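You operate a simulated robot arm through the tools that you are given. There is no shell and no other tool.

You run a simulated robot arm. Do the job below in one go: nothing can be reset, and whatever is moved stays where it is left.

TASK
Release the red stop, open the air and press the black-grip tray.
Fine: twist the grey collar under the stop; the tray lies in the orange-guard press; one full stroke with the guard down, and leave it down; settings, light and the other trays stay.
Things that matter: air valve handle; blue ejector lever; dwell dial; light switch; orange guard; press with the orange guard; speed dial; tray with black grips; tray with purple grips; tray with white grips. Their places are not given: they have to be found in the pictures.

It is judged by the outcome, as a careful person would: the job done as asked, and still so three seconds after it is handed in. It fails if anything else is knocked over, pushed out of place, dropped, spilled or broken.

THE ROBOT
A 7-joint arm with a fingered hand, fixed in place. Base frame: the origin is on the floor under the middle of its stand, x ahead of it, y to its left, z up. Lengths are in mm, angles in degrees, forces in N, time in s.
With the tool pointing down near the work surface it reaches from about 200 to 800 mm from the base axis. Its first joint turns from -166.0 to 166.0 degrees. Payload 4.9 kg.
Tool frame: the origin (TCP) lies between the finger pads and is the grasp point; the fingertips stand 32 mm ahead of it; z points along the fingers, y is the line along which they close. The gripper opens to 192 mm; its body begins 89 mm behind the TCP. The gripper is a hand of 3 fingers: y runs from the thumb to the fingers, the wrist lies at [0, 0, -267] in the tool frame, and closing takes about 1.5 s.
Orientation is that of the tool frame in the base frame, as a unit quaternion [w, x, y, z]. With the fingers straight down and closing along the base's y, the tool's x points along the base's -x, its y along +y and its z along -z.

THE INTERFACE
- The arm moves only by the tool apply_moves. Its argument "moves" is one flat list of numbers, 6 for each row, row after row: the shift along the tool's x, y, z in mm, then the turn, a rotation vector about the tool's x, y, z in rad. In form: [tx, ty, tz, ax, ay, az, tx, ty, tz, ax, ay, az, ...]. A call has 1 to 20 rows; each row shifts and turns the commanded pose from where the row before left it, along the tool's axes as they then stand. "gripper" is the gripper command, from -1 (fully open) to 1 (shut), values between in proportion, set as the call begins (left out, the last holds). Rows are played at 5 a second. More than 50 mm and 8.6 degrees between two rows, or a gripper value outside its range, and nothing of the call is played. Where a pose cannot be reached the arm comes as near as it can. A force on the tool above 40 N (or 10 N above the force at the start of the call, whichever is more), or a blocked arm, ends the call early, and 0.2 s more pass. Each finger travels about 153 mm/s and halts on what it meets, pressing with about 22 N; the grip force reading is that of the motor and also rises with nothing between the fingers. The clock runs only during rows and for 0.2 s after the last one: add rows that do not move to give the fingers time. It gives the time, the measured TCP pose, the force on the tool (base axes), the opening and the grip force at its end, in the units of the frame above (readings bear some noise), with the torque about the TCP (base axes, N m) and any sound that the robot's microphone picked up, and new pictures: "views" is both (left out), scene, wrist or none.
- Cameras (640 x 400 px; columns grow to the right, rows downward): "scene" is fixed at [65.7, -659.4, 1465.9]; the picture's right is [0.98, -0.21, 0.00], its down [-0.11, -0.52, -0.85] and it looks along [0.18, 0.83, -0.53] (base axes); focal length 229 px, centre (320, 200). "wrist" rides on the gripper at [80, -46, -113] in the tool frame; the picture's right is [0.50, 0.87, 0.00], its down [-0.67, 0.39, -0.63] and it looks along [-0.55, 0.32, 0.78] (tool axes); focal length 226 px, centre (320, 200).
- grasp_type(shape): the hand has 3 fingers and takes this shape, open, in about a second: jaw (thumb against the fingers, like two jaws); tri (thumb and two fingers); tip (a fingertip pinch); poke (one finger out to press); point (the index stretched); flat (the hand flat); cup (the hand cupped); fist (a fist). The gripper value then closes the fingers along that shape, each until it touches; the sizes above hold for jaw. It gives what a move gives, with no picture.
- locate(camera, pixels): for up to 12 pixels [column, row] of the newest picture of that camera ("zoom" is the newest enlarged one), the place [x, y, z] in the base frame of the surface seen there, good to about 2 mm, but the place of the scene camera against the robot may be out by one fixed shift of up to 25 mm in any direction. It takes no simulated time.
- inspect(camera, box): a new picture of the part [left, top, right, bottom] of that camera's present view, enlarged. It takes no simulated time.
- sign_off(): hands the job in; it is judged then, once.

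Unless the task says otherwise, let go and move clear before handing in.

The tools are called after "Emit:" as name(argument=value, ...) on one line, values as JSON. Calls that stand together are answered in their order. apply_moves: Moves the arm, as the interface text tells. Its arguments: {"type":"object","properties":{"moves":{"type":"array","items":{"type":"number"}},"gripper":{"type":"number"},"views":{"type":"string","enum":["both","scene","wrist","none"]}},"required":["moves"]} The other tools are called the same way: grasp_type (shape) gives the hand a shape; locate (camera, pixels) gives the place of the surface under pixels of a picture; inspect (camera, box) takes an enlarged picture of a part of a camera's view; sign_off () hands the job in.

At the start:

```text
time: 0.0
tcp_pos: [378.2, 38.7, 1394.3]
orientation: [0.0, 0.0, 1.0, 0.0]
contact_force: [-0.1, -0.5, 0.4]
wrist_torque: [0.0, 0.0, 0.02]
finger_gap: 191.9
finger_force: 0.0
shape: jaw
```

scene: 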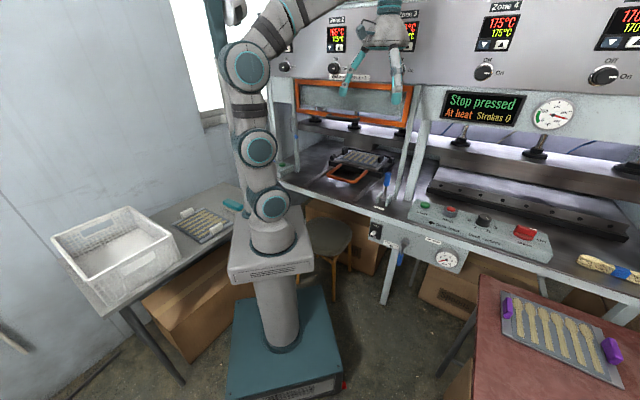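
wrist: 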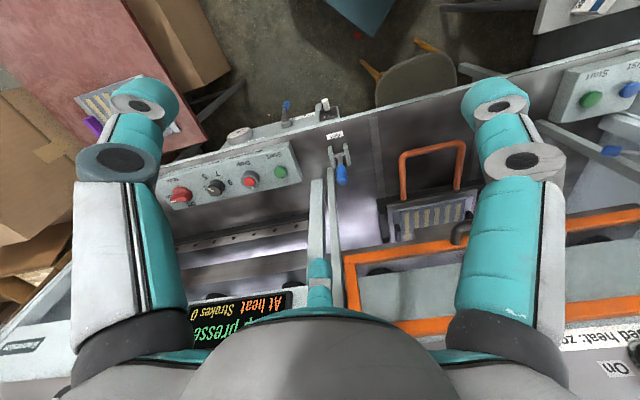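

The scene shows a press with an orange guard (around 350,100), a tray with orange loop (350,165), a control box with green/red/black/red buttons (480,225), and a display "Stop pressed". I'll enlarge the key areas before moving.

Emit:
inspect(camera="scene", box=[400, 180, 560, 280])

Emit:
inspect(camera="scene", box=[260, 60, 440, 220])

Emit:
inspect(camera="scene", box=[350, 200, 480, 290])

Emit:
inspect(camera="wrist", box=[150, 80, 400, 240])

Emit:
inspect(camera="scene", box=[400, 60, 640, 210])

```text
4.00 times, centred on (480, 230) of scene
```

zoom: 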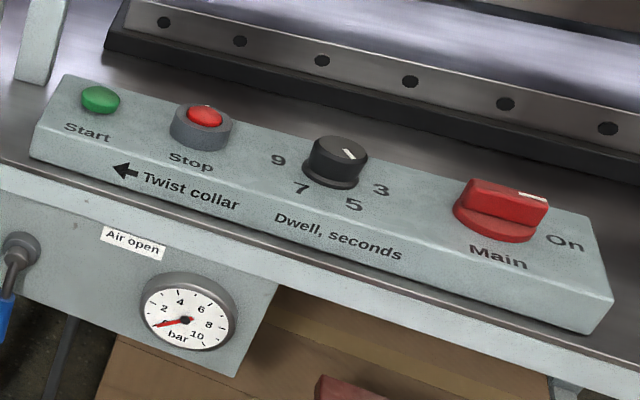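

```text
2.50 times, centred on (350, 140) of scene
```

zoom: 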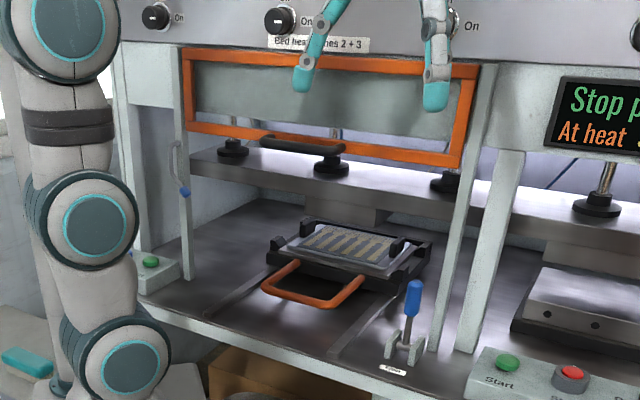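

```text
4.44 times, centred on (415, 245) of scene
```

zoom: 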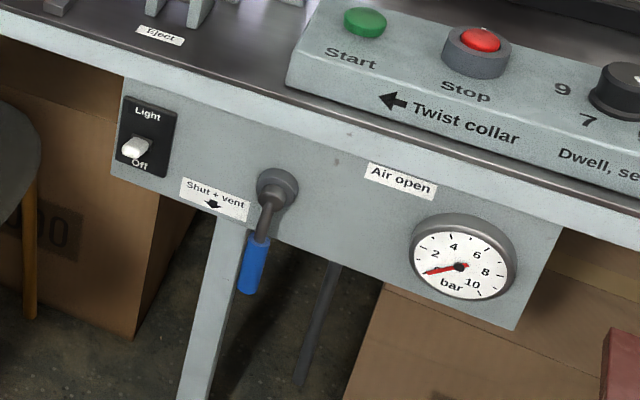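

```text
2.50 times, centred on (275, 160) of wrist
```

zoom: 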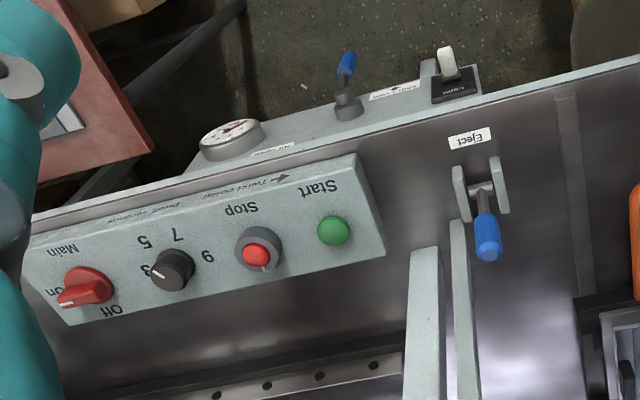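

```text
2.67 times, centred on (520, 135) of scene
```

zoom: 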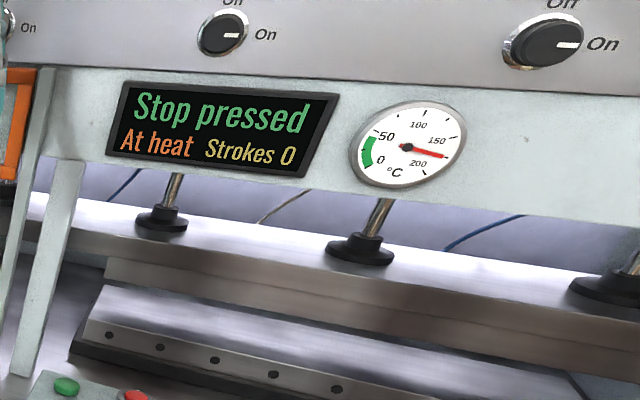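

The zooms show: Start (green), Stop (red with grey collar), arrow "Twist collar", air valve handle hanging down at "Shut + vent", guard up with a dark handle. I'll look at the rest and locate things in both cameras to calibrate.

Emit:
inspect(camera="wrist", box=[330, 60, 640, 260])

Emit:
locate(camera="wrist", pixels=[[281, 172], [251, 179], [250, 182], [216, 187], [182, 195], [341, 175], [287, 106], [289, 118], [237, 134], [325, 104], [334, 135]])

Emit:
locate(camera="scene", pixels=[[425, 205], [451, 210], [484, 218], [525, 231], [388, 180], [407, 242], [401, 258], [447, 260], [377, 232], [340, 118], [350, 175], [365, 158]])

Emit:
inspect(camera="scene", box=[280, 100, 420, 200])

Emit:
inspect(camera="scene", box=[260, 10, 640, 130])

```text
2.00 times, centred on (485, 160) of wrist
```

zoom: 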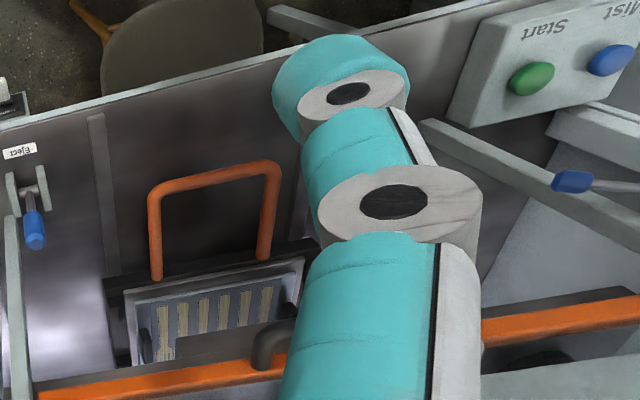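

```text
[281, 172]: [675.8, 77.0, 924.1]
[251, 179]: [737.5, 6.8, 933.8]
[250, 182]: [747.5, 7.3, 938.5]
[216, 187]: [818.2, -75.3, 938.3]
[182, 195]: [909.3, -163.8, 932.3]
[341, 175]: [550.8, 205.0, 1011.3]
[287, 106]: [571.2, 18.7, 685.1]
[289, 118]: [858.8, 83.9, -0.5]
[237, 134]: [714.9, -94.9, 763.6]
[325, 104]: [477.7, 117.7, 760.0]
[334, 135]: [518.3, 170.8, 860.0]
```

```text
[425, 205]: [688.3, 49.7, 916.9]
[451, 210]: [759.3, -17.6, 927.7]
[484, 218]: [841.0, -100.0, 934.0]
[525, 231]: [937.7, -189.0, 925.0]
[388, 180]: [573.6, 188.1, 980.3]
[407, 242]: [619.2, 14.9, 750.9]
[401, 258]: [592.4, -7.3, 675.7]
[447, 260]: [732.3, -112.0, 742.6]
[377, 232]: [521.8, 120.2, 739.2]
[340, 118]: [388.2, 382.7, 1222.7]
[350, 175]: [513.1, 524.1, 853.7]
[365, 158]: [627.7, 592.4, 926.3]
```

```text
4.00 times, centred on (350, 150) of scene
```

zoom: 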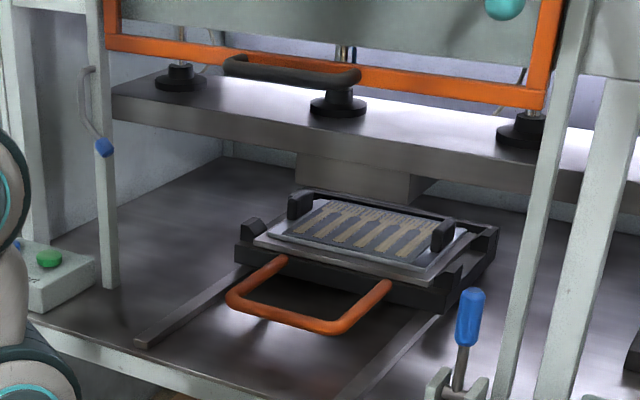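

```text
1.68 times, centred on (450, 70) of scene
```

zoom: 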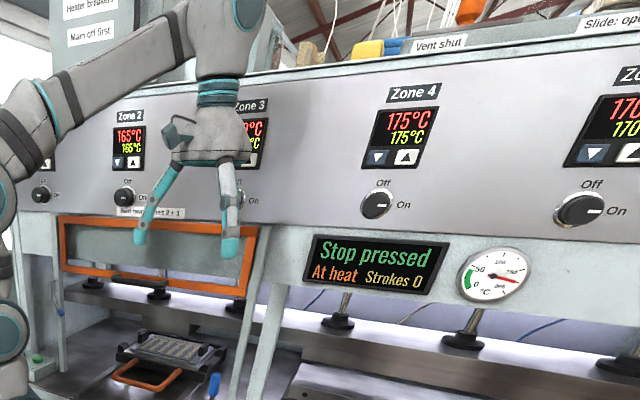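

The left box also carries "Start" and "Mist" buttons, so I need to determine which belongs to which press. Locating guard, tray and left box features next.

Emit:
locate(camera="wrist", pixels=[[461, 232], [352, 262], [405, 160], [460, 145], [432, 148], [400, 205], [589, 99], [627, 88], [614, 151], [620, 170], [380, 245], [300, 130]])

Emit:
inspect(camera="wrist", box=[520, 40, 640, 200])

Emit:
inspect(camera="scene", box=[255, 110, 335, 200])

Emit:
inspect(camera="scene", box=[270, 60, 420, 130])

```text
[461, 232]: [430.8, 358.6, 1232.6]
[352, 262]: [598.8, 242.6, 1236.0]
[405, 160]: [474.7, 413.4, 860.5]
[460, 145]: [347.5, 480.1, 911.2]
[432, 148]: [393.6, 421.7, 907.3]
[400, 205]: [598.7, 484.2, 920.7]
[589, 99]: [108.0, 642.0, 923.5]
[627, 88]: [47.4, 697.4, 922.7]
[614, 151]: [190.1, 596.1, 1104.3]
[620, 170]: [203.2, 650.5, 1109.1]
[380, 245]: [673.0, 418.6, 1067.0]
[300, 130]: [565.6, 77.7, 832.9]
```

```text
2.50 times, centred on (580, 120) of wrist
```

zoom: 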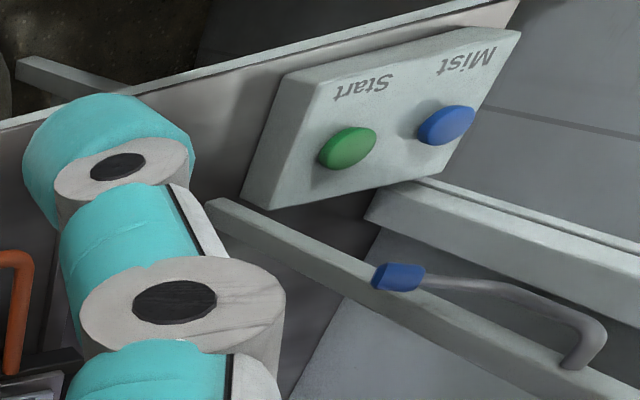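

```text
4.44 times, centred on (295, 155) of scene
```

zoom: 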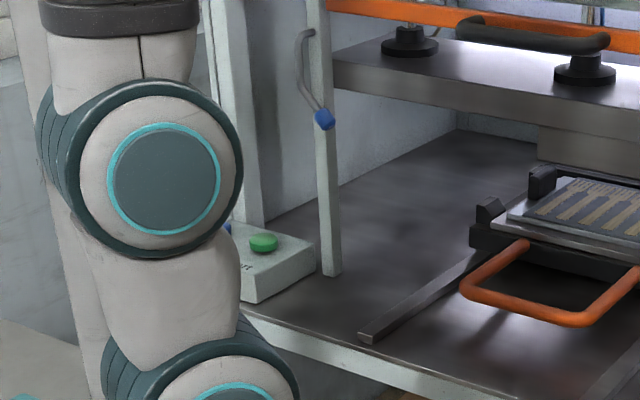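

```text
4.27 times, centred on (345, 95) of scene
```

zoom: 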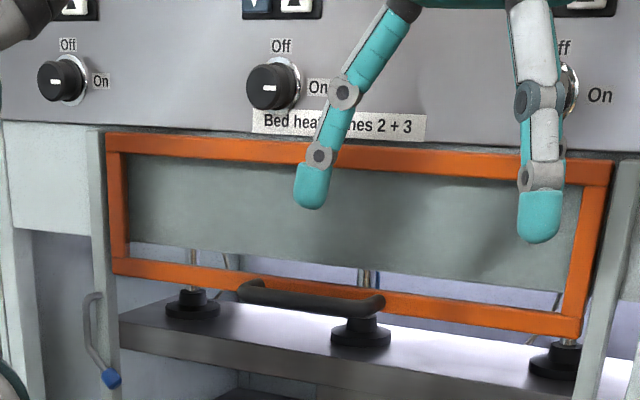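

Guard bar/handle sit near (431,359,1233), Start (676,77,924), Stop (747,7,938) by the wrist camera. I'll check where the machine's upper panels are relative to the control box before approaching.

Emit:
locate(camera="scene", pixels=[[460, 108], [557, 115], [500, 70], [430, 130], [405, 150], [470, 150], [600, 160], [450, 185], [424, 235], [520, 262], [300, 60], [385, 205]])

Emit:
locate(camera="wrist", pixels=[[287, 144], [298, 178], [160, 184], [174, 208], [256, 166], [218, 176], [232, 300], [318, 195], [333, 200], [341, 160], [332, 155], [348, 152]])

```text
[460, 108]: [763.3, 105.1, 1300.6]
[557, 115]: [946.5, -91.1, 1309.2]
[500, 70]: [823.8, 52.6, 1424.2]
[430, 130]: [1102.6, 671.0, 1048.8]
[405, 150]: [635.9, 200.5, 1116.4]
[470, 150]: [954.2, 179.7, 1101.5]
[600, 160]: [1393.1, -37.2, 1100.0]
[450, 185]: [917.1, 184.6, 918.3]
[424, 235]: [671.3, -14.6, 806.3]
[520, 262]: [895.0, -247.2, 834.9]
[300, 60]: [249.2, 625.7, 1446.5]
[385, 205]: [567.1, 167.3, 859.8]
```

```text
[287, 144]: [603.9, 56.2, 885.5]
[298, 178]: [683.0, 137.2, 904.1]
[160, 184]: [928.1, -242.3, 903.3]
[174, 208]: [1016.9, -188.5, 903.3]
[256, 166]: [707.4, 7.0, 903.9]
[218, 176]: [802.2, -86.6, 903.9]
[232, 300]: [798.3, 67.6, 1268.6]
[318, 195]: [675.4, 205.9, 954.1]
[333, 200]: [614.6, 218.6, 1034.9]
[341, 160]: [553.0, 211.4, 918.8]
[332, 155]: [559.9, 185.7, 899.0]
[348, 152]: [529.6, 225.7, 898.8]
```

The control box top is flat at z≈904, the stop is about 80 mm in front of the display panel plane. I'll move to a viewing pose in front of the control box.

Emit:
apply_moves(moves=[-22.75, -12.4, 30.5, 0, 0, 0, -22.75, -12.4, 30.5, 0, 0, 0, -22.75, -12.4, 30.5, 0, 0, 0, -22.75, -12.4, 30.5, 0, 0, 0, -22.75, -12.4, 30.5, 0, 0, 0, -22.75, -12.4, 30.5, 0, 0, 0, -22.75, -12.4, 30.5, 0, 0, 0, -22.75, -12.4, 30.5, 0, 0, 0, 0, 0, 0, 0, 0, 0])

```text
time: 2.0
tcp_pos: [561.8, -62.3, 1149.0]
orientation: [0.0, 0.0, 1.0, 0.0]
contact_force: [0.2, 1.0, 0.1]
wrist_torque: [-0.01, -0.03, -0.03]
finger_gap: 191.8
finger_force: 0.1
shape: jaw
```

scene: 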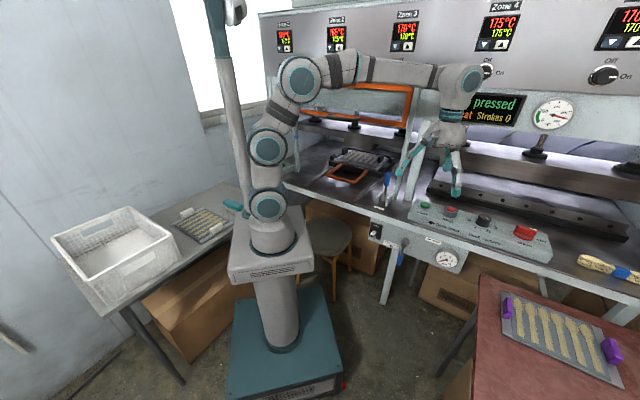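
wrist: 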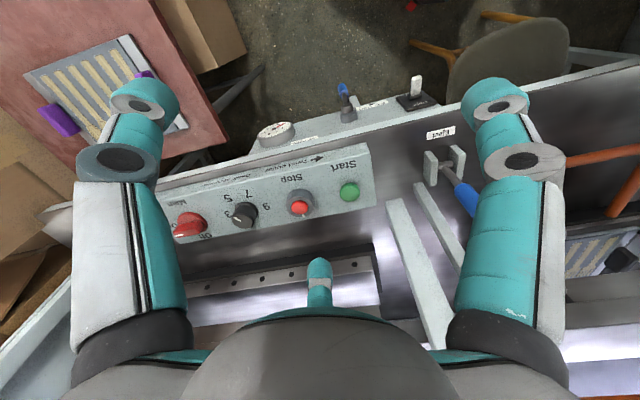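

I now have a closer wrist view of the box: Start (349,190), Stop (300,205), dwell (243,213), Main (190,222). Enlarging and locating.

Emit:
inspect(camera="wrist", box=[160, 70, 400, 250])

Emit:
locate(camera="wrist", pixels=[[349, 190], [299, 208], [300, 203], [313, 205], [287, 208], [300, 217], [300, 193], [243, 213], [346, 115], [343, 92], [416, 85], [459, 190]])

```text
2.22 times, centred on (280, 160) of wrist
```

zoom: 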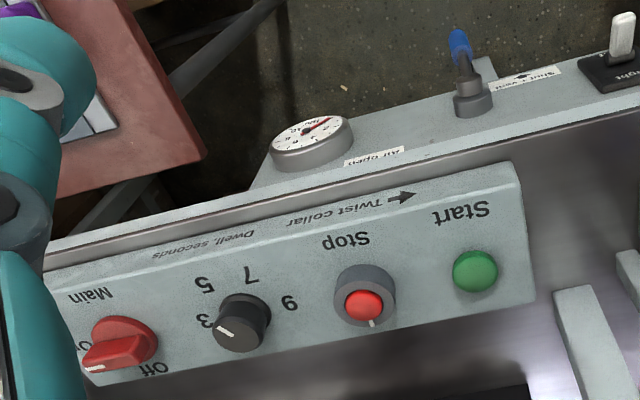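

```text
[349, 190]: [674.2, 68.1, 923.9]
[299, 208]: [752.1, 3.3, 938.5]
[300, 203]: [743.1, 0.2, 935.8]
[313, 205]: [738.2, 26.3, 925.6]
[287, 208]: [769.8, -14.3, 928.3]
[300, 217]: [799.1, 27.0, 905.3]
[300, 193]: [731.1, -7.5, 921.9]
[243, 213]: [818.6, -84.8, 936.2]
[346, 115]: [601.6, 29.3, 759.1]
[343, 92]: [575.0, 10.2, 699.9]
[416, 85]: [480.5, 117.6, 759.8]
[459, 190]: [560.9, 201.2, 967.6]
```

I'll enlarge the stop strongly to get the collar's rim points and its centre.

Emit:
inspect(camera="wrist", box=[276, 185, 324, 215])

```text
13.33 times, centred on (300, 200) of wrist
```

zoom: 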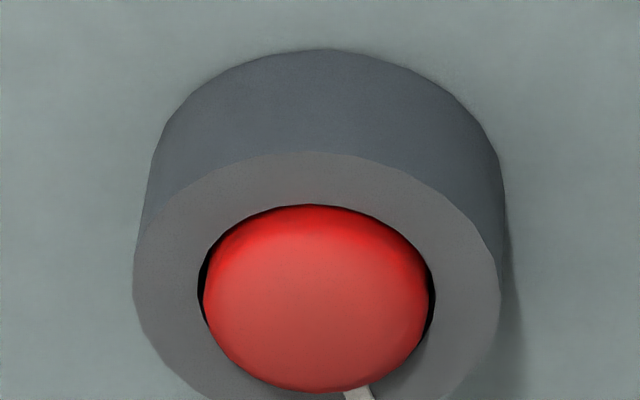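

Emit:
locate(camera="zoom", pixels=[[142, 290], [490, 290], [315, 162], [190, 275], [445, 275], [317, 290], [317, 60], [317, 30], [170, 200], [470, 200], [240, 395], [360, 395]])

```text
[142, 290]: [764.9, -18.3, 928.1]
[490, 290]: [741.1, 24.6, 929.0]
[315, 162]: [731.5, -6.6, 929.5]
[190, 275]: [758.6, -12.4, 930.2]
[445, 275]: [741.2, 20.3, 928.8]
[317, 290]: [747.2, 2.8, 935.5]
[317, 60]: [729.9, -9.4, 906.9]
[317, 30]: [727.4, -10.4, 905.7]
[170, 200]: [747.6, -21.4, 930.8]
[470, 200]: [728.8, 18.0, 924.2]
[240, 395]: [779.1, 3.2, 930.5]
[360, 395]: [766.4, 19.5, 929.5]
```

Collar centre ≈ (752,3), top z≈929.5, radius ≈24.5. Before approaching I check how large the arm's wrist joint is (scene pixel 463,80) to keep clear of the display panel.

Emit:
locate(camera="scene", pixels=[[463, 80], [445, 78], [483, 82], [453, 115], [440, 112], [466, 116], [462, 64], [495, 120], [600, 140], [415, 118], [530, 60]])

Emit:
inspect(camera="scene", box=[380, 50, 540, 210])

```text
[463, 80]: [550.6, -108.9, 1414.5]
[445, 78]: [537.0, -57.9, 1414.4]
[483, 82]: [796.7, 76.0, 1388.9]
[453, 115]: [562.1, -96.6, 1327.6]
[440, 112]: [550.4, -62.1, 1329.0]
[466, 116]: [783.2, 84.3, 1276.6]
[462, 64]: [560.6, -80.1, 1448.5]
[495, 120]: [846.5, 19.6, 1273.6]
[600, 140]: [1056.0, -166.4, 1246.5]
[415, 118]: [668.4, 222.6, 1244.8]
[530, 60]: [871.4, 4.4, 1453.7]
```

```text
2.50 times, centred on (460, 130) of scene
```

zoom: 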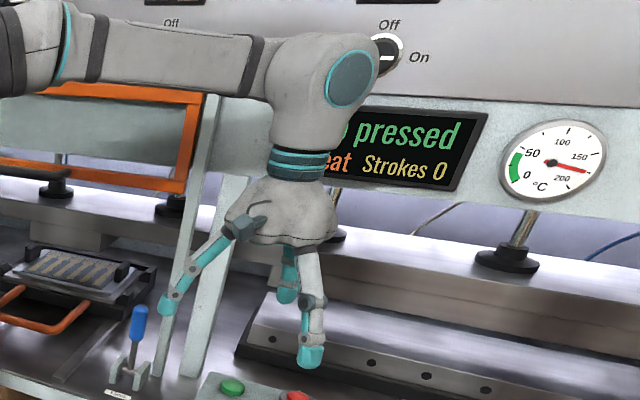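

Clearance of the wrist joint to the panel is about 30 mm with the tool vertical over the stop, so a vertical approach works. I'll move to a standoff in front of and above it while closing the fingers to about 80 mm.

Emit:
apply_moves(moves=[-27.6, 2.6, 27.8, 0, 0, 0, -27.6, 2.6, 27.8, 0, 0, 0, -27.6, 2.6, 27.8, 0, 0, 0, -27.6, 2.6, 27.8, 0, 0, 0, -27.6, 2.6, 27.8, 0, 0, 0, 0, 0, 0, 0, 0, 0], gripper=0.15)

```text
time: 3.4
tcp_pos: [699.1, -48.0, 1012.7]
orientation: [0.0, 0.0, 1.0, 0.0]
contact_force: [-0.5, 0.4, 0.3]
wrist_torque: [0.04, -0.01, -0.02]
finger_gap: 82.1
finger_force: 0.2
shape: jaw
```

scene: 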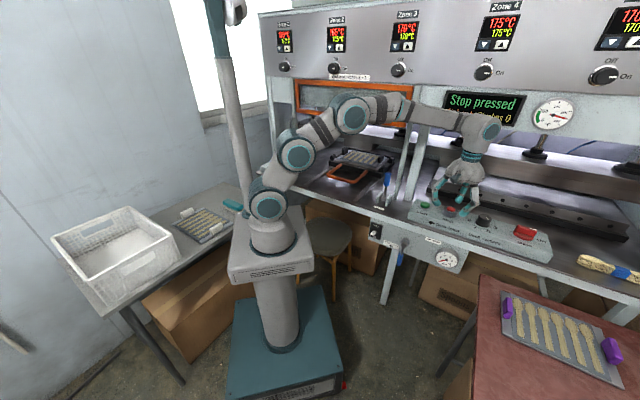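
wrist: 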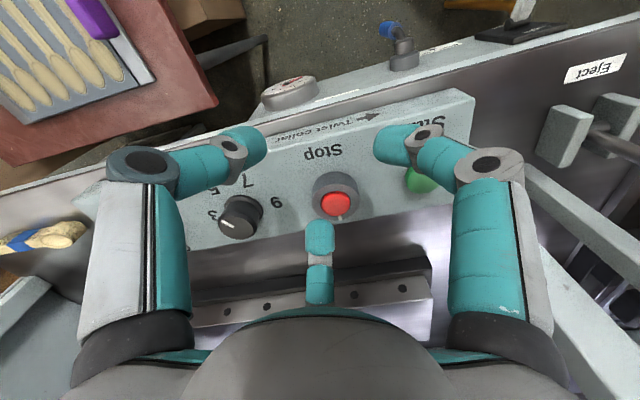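

The fingers curl inward; I'll locate their tips at this opening (pixels 258,150; 385,148; 320,228) to know where they sit relative to the TCP.

Emit:
locate(camera="wrist", pixels=[[255, 135], [258, 150], [385, 135], [384, 152], [320, 225], [320, 245], [334, 203], [316, 195], [355, 195], [335, 172], [236, 217], [340, 218]])

Emit:
inspect(camera="scene", box=[400, 130, 528, 250])

```text
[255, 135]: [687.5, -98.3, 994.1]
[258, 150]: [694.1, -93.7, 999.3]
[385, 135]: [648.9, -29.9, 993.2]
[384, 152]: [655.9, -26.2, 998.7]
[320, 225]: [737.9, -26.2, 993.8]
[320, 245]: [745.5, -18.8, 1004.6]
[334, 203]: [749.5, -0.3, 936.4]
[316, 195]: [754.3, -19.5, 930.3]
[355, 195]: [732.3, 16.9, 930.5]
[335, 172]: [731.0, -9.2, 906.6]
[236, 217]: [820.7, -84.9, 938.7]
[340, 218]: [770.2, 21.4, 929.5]
```

```text
3.33 times, centred on (464, 190) of scene
```

zoom: 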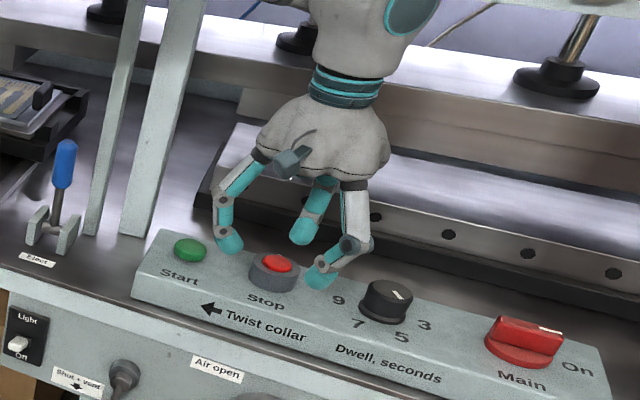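

At this opening the three tips sit roughly symmetric around the TCP (~45–50 mm radius). I'll move over the collar at a safe height and look again.

Emit:
apply_moves(moves=[-17.7, 17, 0, 0, 0, 0, -17.7, 17, 0, 0, 0, 0, -17.7, 17, 0, 0, 0, 0, 0, 0, 10, 0, 0, 0, 0, 0, 10, 0, 0, 0, 0, 0, 0, 0, 0, 0])

```text
time: 4.8
tcp_pos: [752.6, 2.5, 991.7]
orientation: [0.0, -0.001, 1.0, 0.0]
contact_force: [0.6, 0.3, -0.4]
wrist_torque: [0.03, 0.01, -0.01]
finger_gap: 81.9
finger_force: 0.0
shape: jaw
```

scene: 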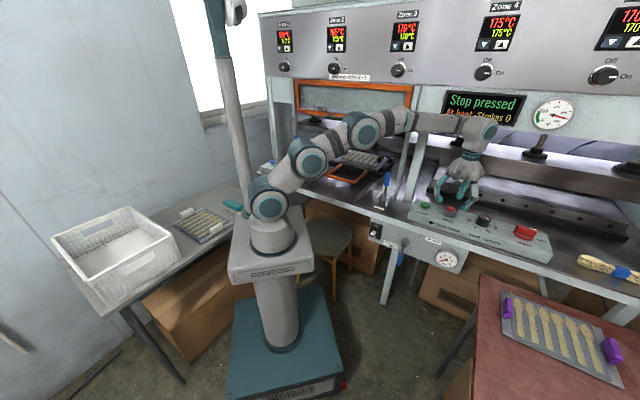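
wrist: 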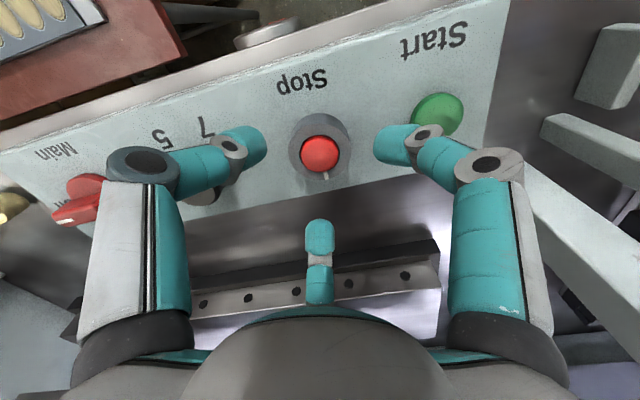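

The stop is now centred at (320,152). I'll refine the collar centre with an enlarged view.

Emit:
inspect(camera="wrist", box=[272, 100, 368, 200])

Emit:
locate(camera="wrist", pixels=[[293, 153], [348, 150], [320, 132], [300, 140], [342, 138], [307, 172], [335, 170], [320, 152], [437, 110], [258, 150], [384, 152], [320, 228]])

```text
4.00 times, centred on (320, 150) of wrist
```

zoom: 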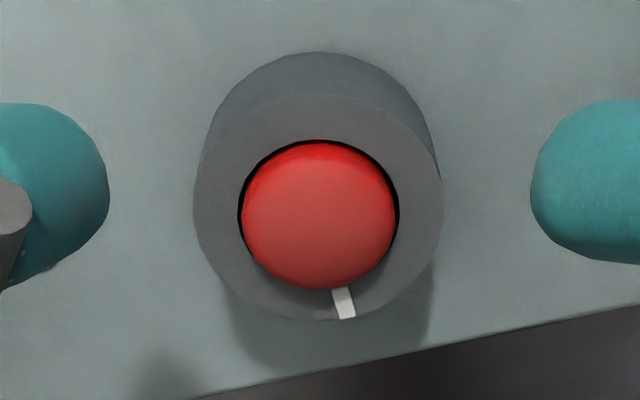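

```text
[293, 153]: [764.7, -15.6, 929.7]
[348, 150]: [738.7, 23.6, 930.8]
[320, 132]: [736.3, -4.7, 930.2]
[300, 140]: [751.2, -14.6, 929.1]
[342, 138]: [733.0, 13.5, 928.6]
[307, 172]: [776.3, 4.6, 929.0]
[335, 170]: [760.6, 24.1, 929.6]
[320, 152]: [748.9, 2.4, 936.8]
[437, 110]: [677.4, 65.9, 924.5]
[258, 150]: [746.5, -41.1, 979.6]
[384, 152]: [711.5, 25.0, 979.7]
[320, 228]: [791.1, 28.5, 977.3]
```

Fingertips are symmetric about the collar (radius ~45 mm). I'll descend so tips stand around z≈911–931 beside the collar (904–929.5), then narrow the fingers slightly without contact.

Emit:
apply_moves(moves=[0.3, 0.3, 12, 0, 0, 0, 0, 0, 12, 0, 0, 0, 0, 0, 12, 0, 0, 0, 0, 0, 10, 0, 0, 0, 0, 0, 0, 0, 0, 0], gripper=0.25)

```text
time: 6.0
tcp_pos: [751.4, 4.3, 945.9]
orientation: [0.001, 0.001, 1.0, -0.001]
contact_force: [0.4, 0.3, -0.6]
wrist_torque: [-0.02, 0.0, -0.01]
finger_gap: 72.1
finger_force: 0.0
shape: jaw
```

scene: 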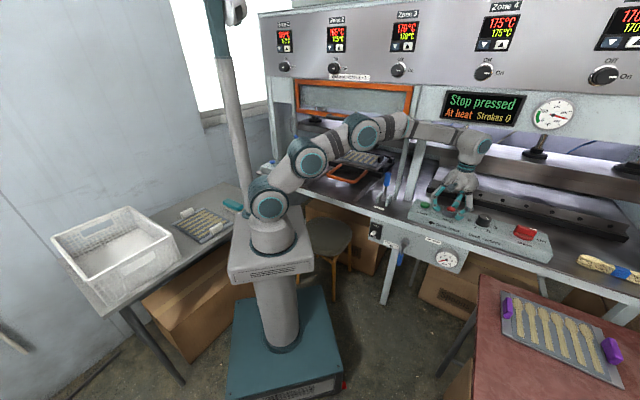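
wrist: 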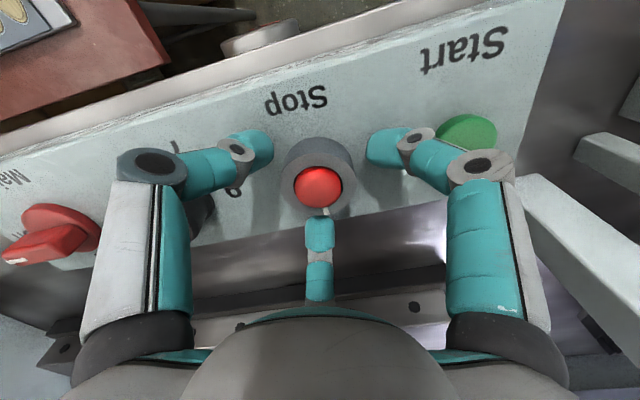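

The right finger passes near the green Start button; I'll check heights of finger segments versus the button and the dial before going lower.

Emit:
locate(camera="wrist", pixels=[[480, 166], [445, 155], [420, 140], [380, 147], [470, 133], [450, 135], [262, 148], [210, 170], [155, 162], [203, 205], [320, 235], [318, 262]])

Emit:
inspect(camera="scene", box=[410, 160, 506, 240])

Emit:
inspect(camera="wrist", box=[240, 100, 520, 260])

```text
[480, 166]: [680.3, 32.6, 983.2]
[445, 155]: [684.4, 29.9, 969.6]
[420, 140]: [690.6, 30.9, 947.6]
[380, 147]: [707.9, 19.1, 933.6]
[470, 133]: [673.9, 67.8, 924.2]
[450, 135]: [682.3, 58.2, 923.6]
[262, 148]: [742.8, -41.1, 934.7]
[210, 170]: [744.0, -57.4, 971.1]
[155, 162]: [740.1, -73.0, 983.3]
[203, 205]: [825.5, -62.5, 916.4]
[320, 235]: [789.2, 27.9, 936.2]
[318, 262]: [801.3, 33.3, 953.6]
```

```text
5.00 times, centred on (458, 200) of scene
```

zoom: 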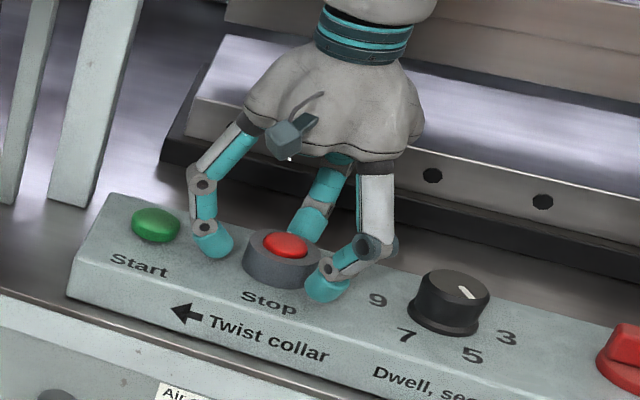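

```text
2.29 times, centred on (380, 180) of wrist
```

zoom: 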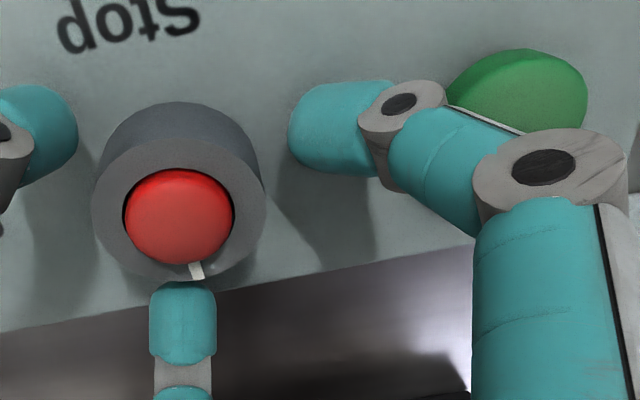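

Fingers stay well above Start and the dial. I'll go down 4 mm more and close on the collar.

Emit:
apply_moves(moves=[0, 0, 4, 0, 0, 0, 0, 0, 0, 0, 0, 0, 0, 0, 0, 0, 0, 0, 0, 0, 0, 0, 0, 0, 0, 0, 0, 0, 0, 0], gripper=0.6)

```text
time: 7.2
tcp_pos: [751.3, 3.2, 942.1]
orientation: [0.0, 0.0, 1.0, 0.0]
contact_force: [-0.1, -3.1, 12.3]
wrist_torque: [-0.21, -0.05, -0.02]
finger_gap: 47.2
finger_force: 22.1
shape: jaw
```

scene: 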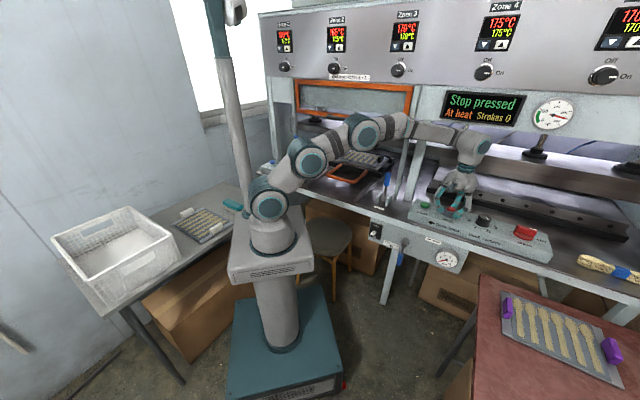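
wrist: 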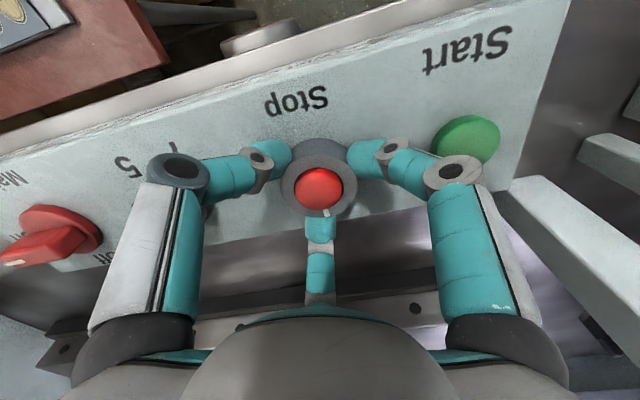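

The fingers hold the collar (gap 47, 22 N). I'll twist clockwise seen from above (tool +z), following the arrow, about 48° in small steps.

Emit:
apply_moves(moves=[0, 0, 0, 0, 0, 0.12, 0, 0, 0, 0, 0, 0.12, 0, 0, 0, 0, 0, 0.12, 0, 0, 0, 0, 0, 0.12, 0, 0, 0, 0, 0, 0.12, 0, 0, 0, 0, 0, 0.12, 0, 0, 0, 0, 0, 0.12, 0, 0, 0, 0, 0, 0])

```text
time: 9.0
tcp_pos: [751.2, 4.5, 942.1]
orientation: [0.0, 0.409, 0.913, 0.001]
contact_force: [0.2, 2.6, 15.2]
wrist_torque: [-0.04, -0.03, 0.06]
finger_gap: 48.1
finger_force: 22.1
shape: jaw
```

scene: 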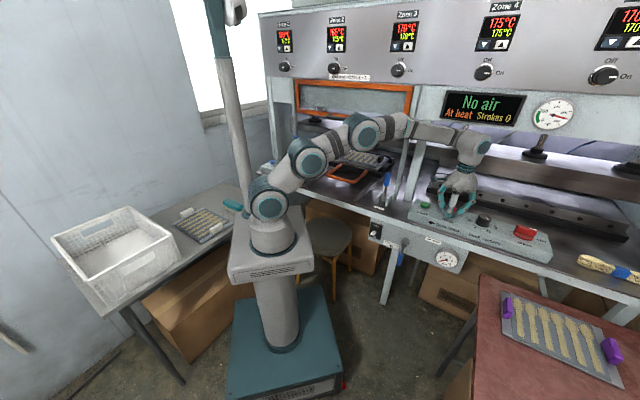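
wrist: 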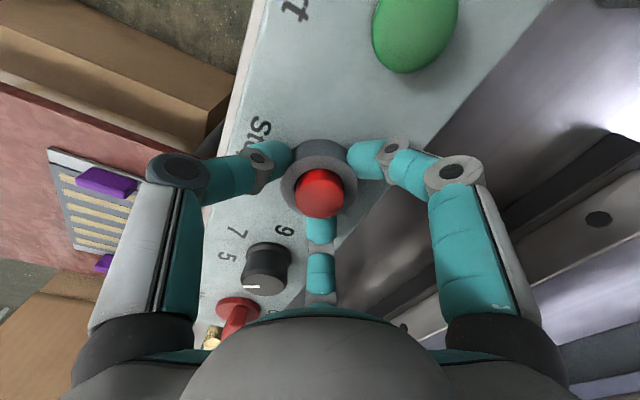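

The display at (485,103) now reads "No air": the stop is released. I'll open to 82 mm and rise straight up.

Emit:
apply_moves(moves=[0, 0, 0, 0, 0, 0, 0, 0, 0, 0, 0, 0, 0, 0, 0, 0, 0, 0, 0, 0, -25, 0, 0, 0, 0, 0, -25, 0, 0, 0, 0, 0, -20, 0, 0, 0, 0, 0, 0, 0, 0, 0], gripper=0.15)

```text
time: 10.6
tcp_pos: [749.2, 4.0, 1011.6]
orientation: [0.0, 0.408, 0.913, 0.0]
contact_force: [0.1, -0.4, 0.1]
wrist_torque: [-0.01, -0.04, 0.0]
finger_gap: 81.1
finger_force: 0.1
shape: jaw
```

scene: 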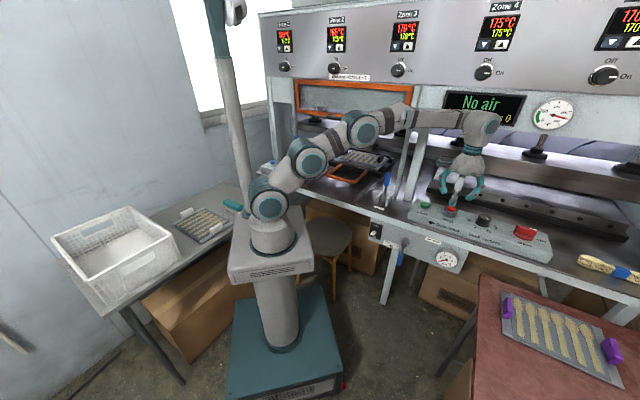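
wrist: 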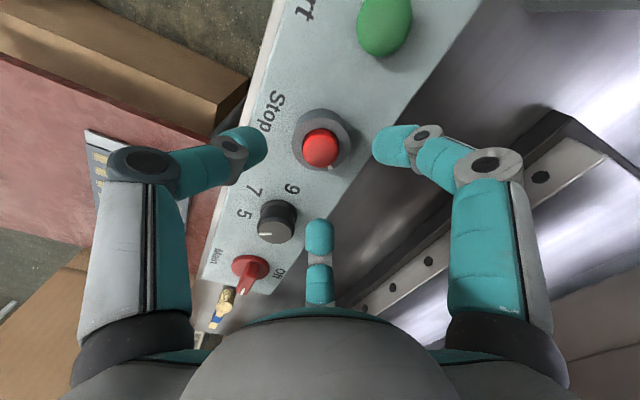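

The stop cap has risen and the dwell dial is untouched. Next I retreat from the box toward the robot and turn the hand to face the machine, preparing for the air valve.

Emit:
apply_moves(moves=[20.9, -32.8, -6.9, 0, 0, 0, 20.9, -32.8, -6.9, 0, 0, 0, 20.9, -32.8, -6.9, 0, 0, 0, 20.9, -32.8, -6.9, 0, 0, 0, 20.9, -32.8, -6.9, 0, 0, 0, 20.9, -32.8, -6.9, 0, 0, 0, 20.9, -32.8, -6.9, 0, 0, 0, 0, 0, 0, 0, 0, -0.135, 0, 0, 0, 0, 0, -0.135, 0, 0, 0, 0, 0, -0.135, 0, 0, 0, 0, 0, -0.135, 0, 0, 0, 0, 0, -0.135, 0, 0, 0, 0, 0, -0.135, 0, 0, 0, 0, 0, -0.135, 0, 0, 0, 0, 0, -0.135, 0, 0, 0, 0, 0, -0.135, 0, 0, 0, 0, 0, -0.135, 0, 0, 0, 0, 0, -0.135, 0, 0, 0, 0, 0, -0.135, 0, 0, 0, 0, 0, 0])

Emit:
grasp_type(shape="poke")

```text
time: 14.8
tcp_pos: [482.7, -40.6, 1059.7]
orientation: [-0.001, -0.38, 0.925, 0.0]
contact_force: [-0.5, -0.1, 0.3]
wrist_torque: [0.03, 0.04, 0.03]
finger_gap: 81.3
finger_force: 0.1
shape: jaw
```

scene: 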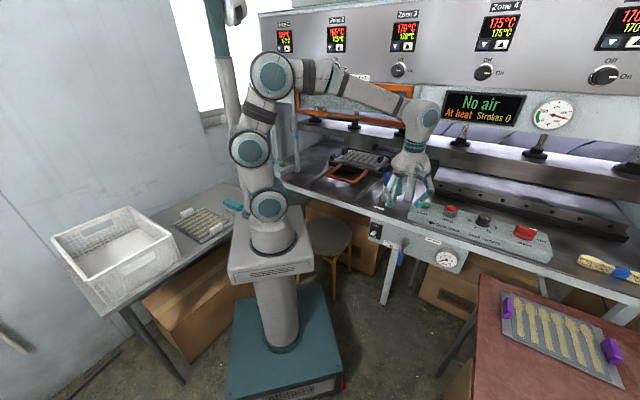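
wrist: 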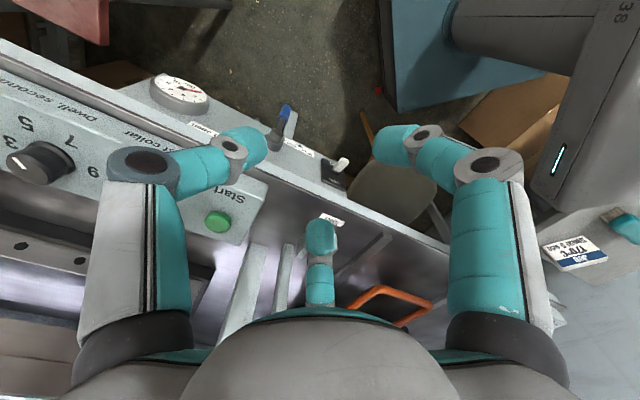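

```text
time: 15.7
tcp_pos: [483.5, -40.8, 1060.7]
orientation: [-0.001, -0.38, 0.925, 0.0]
contact_force: [0.2, -0.9, 0.5]
wrist_torque: [-0.02, -0.02, -0.02]
finger_gap: 0.0
finger_force: 0.0
shape: poke
```

The hand is now facing the machine and took the poke shape. I'll take pictures to see which finger is out.

Emit:
apply_moves(moves=[0, 0, 0, 0, 0, 0])

```text
time: 16.1
tcp_pos: [482.7, -41.0, 1060.7]
orientation: [0.0, -0.379, 0.925, 0.0]
contact_force: [0.0, -0.1, 0.2]
wrist_torque: [0.02, 0.02, 0.02]
finger_gap: 0.2
finger_force: 0.0
shape: poke
```

scene: 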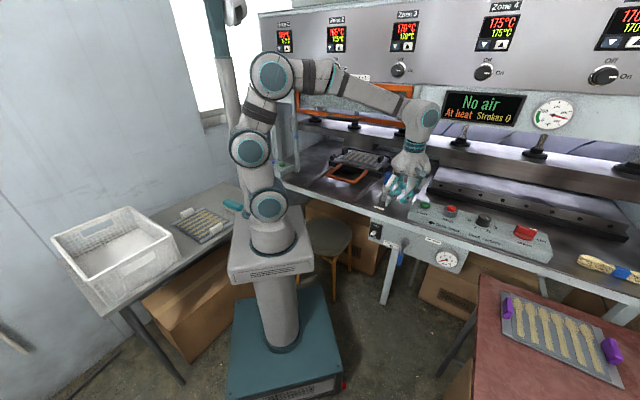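
wrist: 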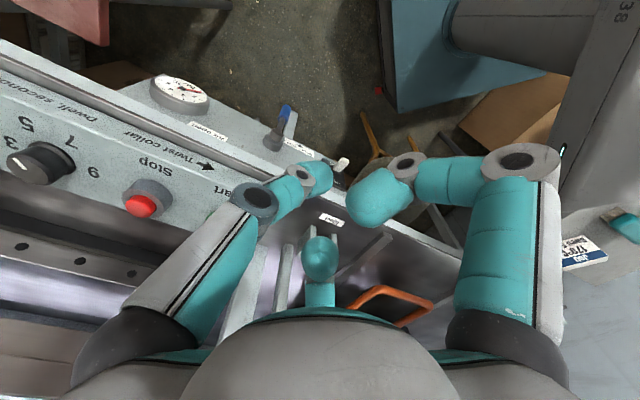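

Emit:
inspect(camera="scene", box=[365, 140, 461, 220])

Emit:
locate(camera="wrist", pixels=[[320, 172], [325, 185], [295, 180], [255, 200], [372, 205], [360, 210], [405, 168], [515, 162], [319, 255], [315, 240], [450, 180], [285, 195]])

Emit:
inspect(camera="wrist", box=[230, 130, 430, 300])

```text
5.00 times, centred on (413, 180) of scene
```

zoom: 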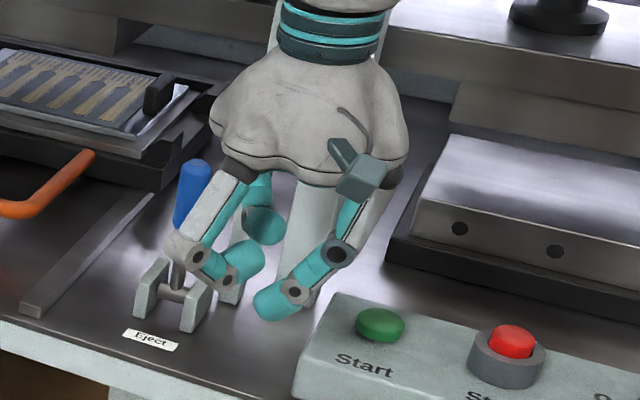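

```text
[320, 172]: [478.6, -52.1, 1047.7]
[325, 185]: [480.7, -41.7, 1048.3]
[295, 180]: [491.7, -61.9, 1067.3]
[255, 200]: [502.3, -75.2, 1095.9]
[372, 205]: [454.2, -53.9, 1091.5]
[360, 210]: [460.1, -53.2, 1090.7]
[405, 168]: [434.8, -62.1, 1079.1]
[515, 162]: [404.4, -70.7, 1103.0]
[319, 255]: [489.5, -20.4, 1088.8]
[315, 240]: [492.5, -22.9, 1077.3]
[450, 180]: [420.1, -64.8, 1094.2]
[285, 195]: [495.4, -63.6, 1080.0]
```

```text
2.35 times, centred on (330, 215) of wrist
```

zoom: 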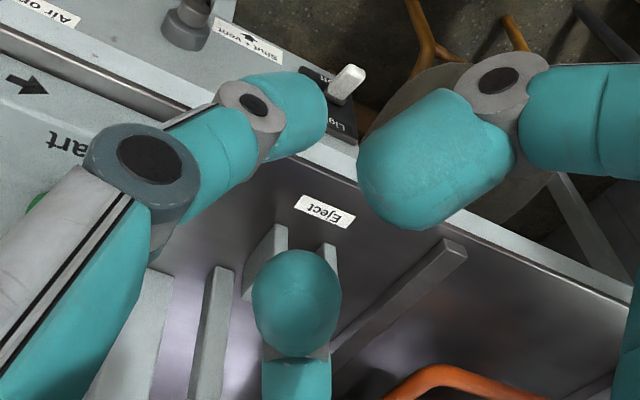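

In poke, the thumb tip lies on the TCP axis and protrudes only ~35 mm. I'll compare with the "point" shape.

Emit:
grasp_type(shape="point")

Emit:
inspect(camera="scene", box=[365, 140, 461, 220])

Emit:
inspect(camera="wrist", box=[0, 0, 640, 400])

```text
time: 17.0
tcp_pos: [482.2, -39.8, 1060.4]
orientation: [0.001, -0.379, 0.925, 0.0]
contact_force: [0.6, -0.5, -0.6]
wrist_torque: [-0.02, -0.03, 0.01]
finger_gap: 184.6
finger_force: 0.1
shape: point
```

```text
5.00 times, centred on (413, 180) of scene
```

zoom: 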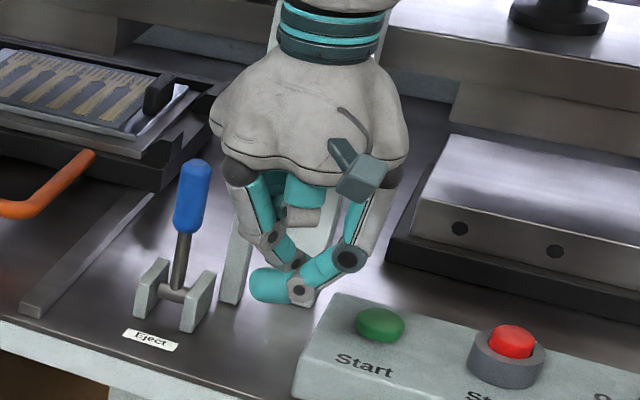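

```text
1.00 times, centred on (320, 200) of wrist (not enlarged: the box is as wide or as high as the picture)
```

zoom: 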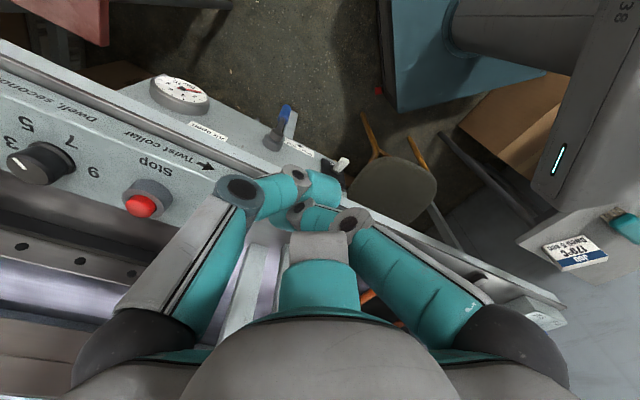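

Before choosing, I'll measure the valve, its surroundings, the stool and the robot stand.

Emit:
apply_moves(moves=[0, 0, 0, 0, 0, 0])

Emit:
inspect(camera="wrist", box=[220, 80, 380, 180])

Emit:
locate(camera="zoom", pixels=[[225, 215], [225, 240], [237, 195], [248, 160], [256, 130], [262, 112], [275, 160], [310, 260], [480, 330], [160, 200], [300, 180], [400, 250]])

Emit:
locate(camera="scene", pixels=[[255, 268], [310, 240], [330, 235], [350, 230], [372, 250], [407, 240], [404, 250], [401, 260], [399, 265], [420, 262], [390, 240], [240, 250]])

```text
time: 17.4
tcp_pos: [483.1, -39.5, 1059.4]
orientation: [-0.001, -0.379, 0.926, 0.0]
contact_force: [-0.2, 0.5, 0.4]
wrist_torque: [0.02, -0.02, -0.02]
finger_gap: 184.2
finger_force: 0.2
shape: point
```

scene: 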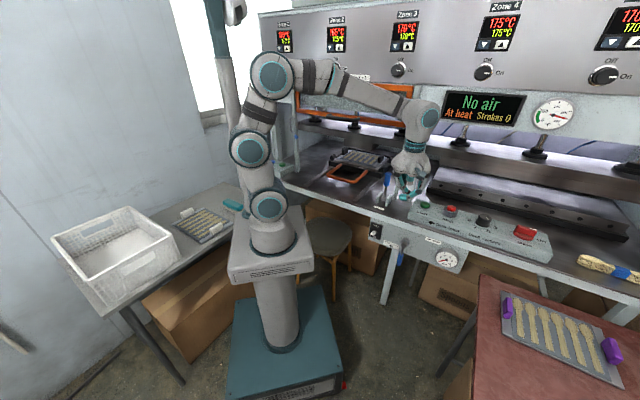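
wrist: 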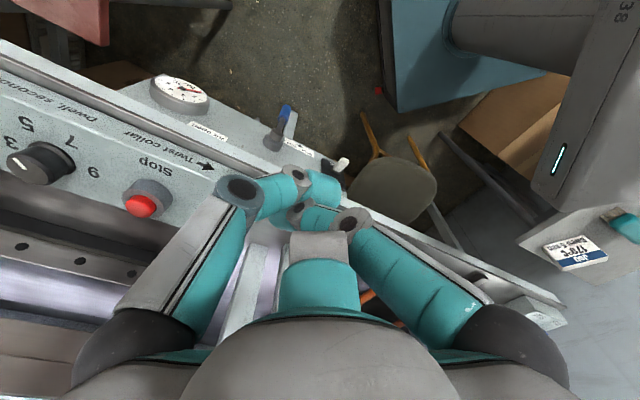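

```text
4.00 times, centred on (300, 130) of wrist
```

zoom: 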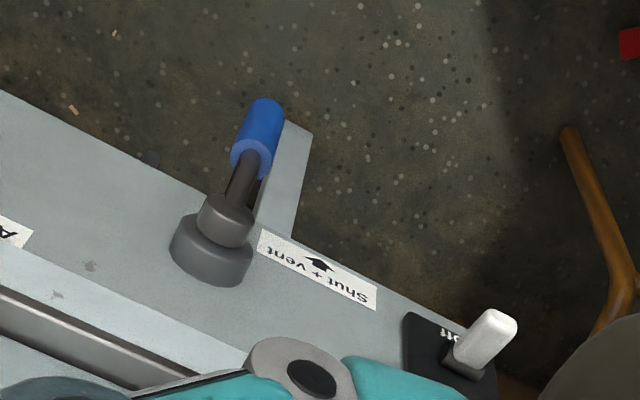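

```text
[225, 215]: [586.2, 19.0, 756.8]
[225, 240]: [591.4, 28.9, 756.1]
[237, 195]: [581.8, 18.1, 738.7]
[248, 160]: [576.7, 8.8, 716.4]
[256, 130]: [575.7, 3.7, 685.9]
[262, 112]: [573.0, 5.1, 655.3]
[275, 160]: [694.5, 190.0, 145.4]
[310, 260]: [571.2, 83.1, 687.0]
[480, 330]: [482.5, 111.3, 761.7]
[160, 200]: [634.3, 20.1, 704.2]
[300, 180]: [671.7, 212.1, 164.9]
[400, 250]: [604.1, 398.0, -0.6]
```

```text
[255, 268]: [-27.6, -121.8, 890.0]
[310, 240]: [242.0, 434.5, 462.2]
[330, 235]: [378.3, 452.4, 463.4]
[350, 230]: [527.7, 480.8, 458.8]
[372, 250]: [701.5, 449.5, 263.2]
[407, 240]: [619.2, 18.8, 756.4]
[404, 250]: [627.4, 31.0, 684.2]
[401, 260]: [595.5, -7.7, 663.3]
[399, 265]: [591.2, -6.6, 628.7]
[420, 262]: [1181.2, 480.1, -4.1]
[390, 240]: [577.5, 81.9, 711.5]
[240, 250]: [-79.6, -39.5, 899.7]
```

Valve measured: hub axis near d≈428 (depth), s≈401, z≈742; handle hangs to z≈645, panel 35–50 mm behind it. I'll form a closed three-finger pusher (jaw shut) and check the robot stand's extents first.

Emit:
locate(camera="scene", pixels=[[310, 245], [297, 212], [232, 272], [308, 268], [335, 200], [320, 222], [350, 225]])

Emit:
grasp_type(shape="jaw")

Emit:
apply_moves(moves=[0, 0, 0, 0, 0, 0, 0, 0, 0, 0, 0, 0, 0, 0, 0, 0, 0, 0, 0, 0, 0, 0, 0, 0, 0, 0, 0, 0, 0, 0, 0, 0, 0, 0, 0, 0, 0, 0, 0, 0, 0, 0], gripper=1)

```text
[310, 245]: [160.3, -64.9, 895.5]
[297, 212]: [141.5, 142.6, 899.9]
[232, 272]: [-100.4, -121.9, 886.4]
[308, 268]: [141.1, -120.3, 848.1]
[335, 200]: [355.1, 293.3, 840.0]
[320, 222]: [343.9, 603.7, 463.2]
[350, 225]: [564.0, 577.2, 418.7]
```

```text
time: 18.3
tcp_pos: [482.8, -39.3, 1059.2]
orientation: [0.0, -0.379, 0.925, 0.0]
contact_force: [0.4, 0.1, -0.1]
wrist_torque: [-0.01, 0.0, -0.01]
finger_gap: 191.8
finger_force: 0.1
shape: jaw
```

```text
time: 19.9
tcp_pos: [483.8, -40.8, 1059.4]
orientation: [0.0, -0.379, 0.925, 0.001]
contact_force: [-0.9, -0.4, 0.9]
wrist_torque: [0.0, 0.01, 0.01]
finger_gap: 0.0
finger_force: 21.9
shape: jaw
```

scene: 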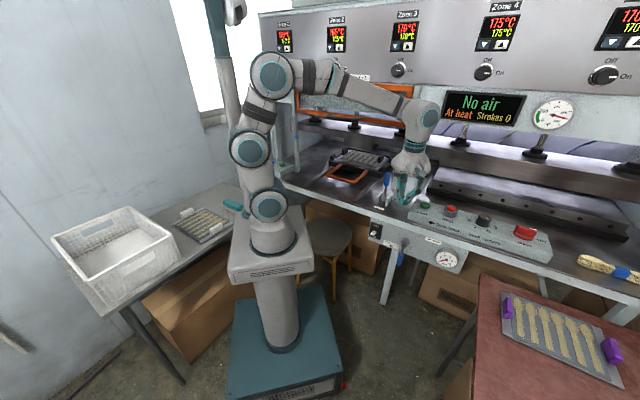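
wrist: 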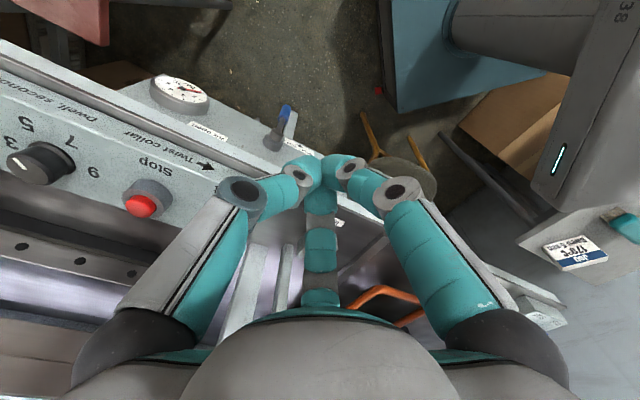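

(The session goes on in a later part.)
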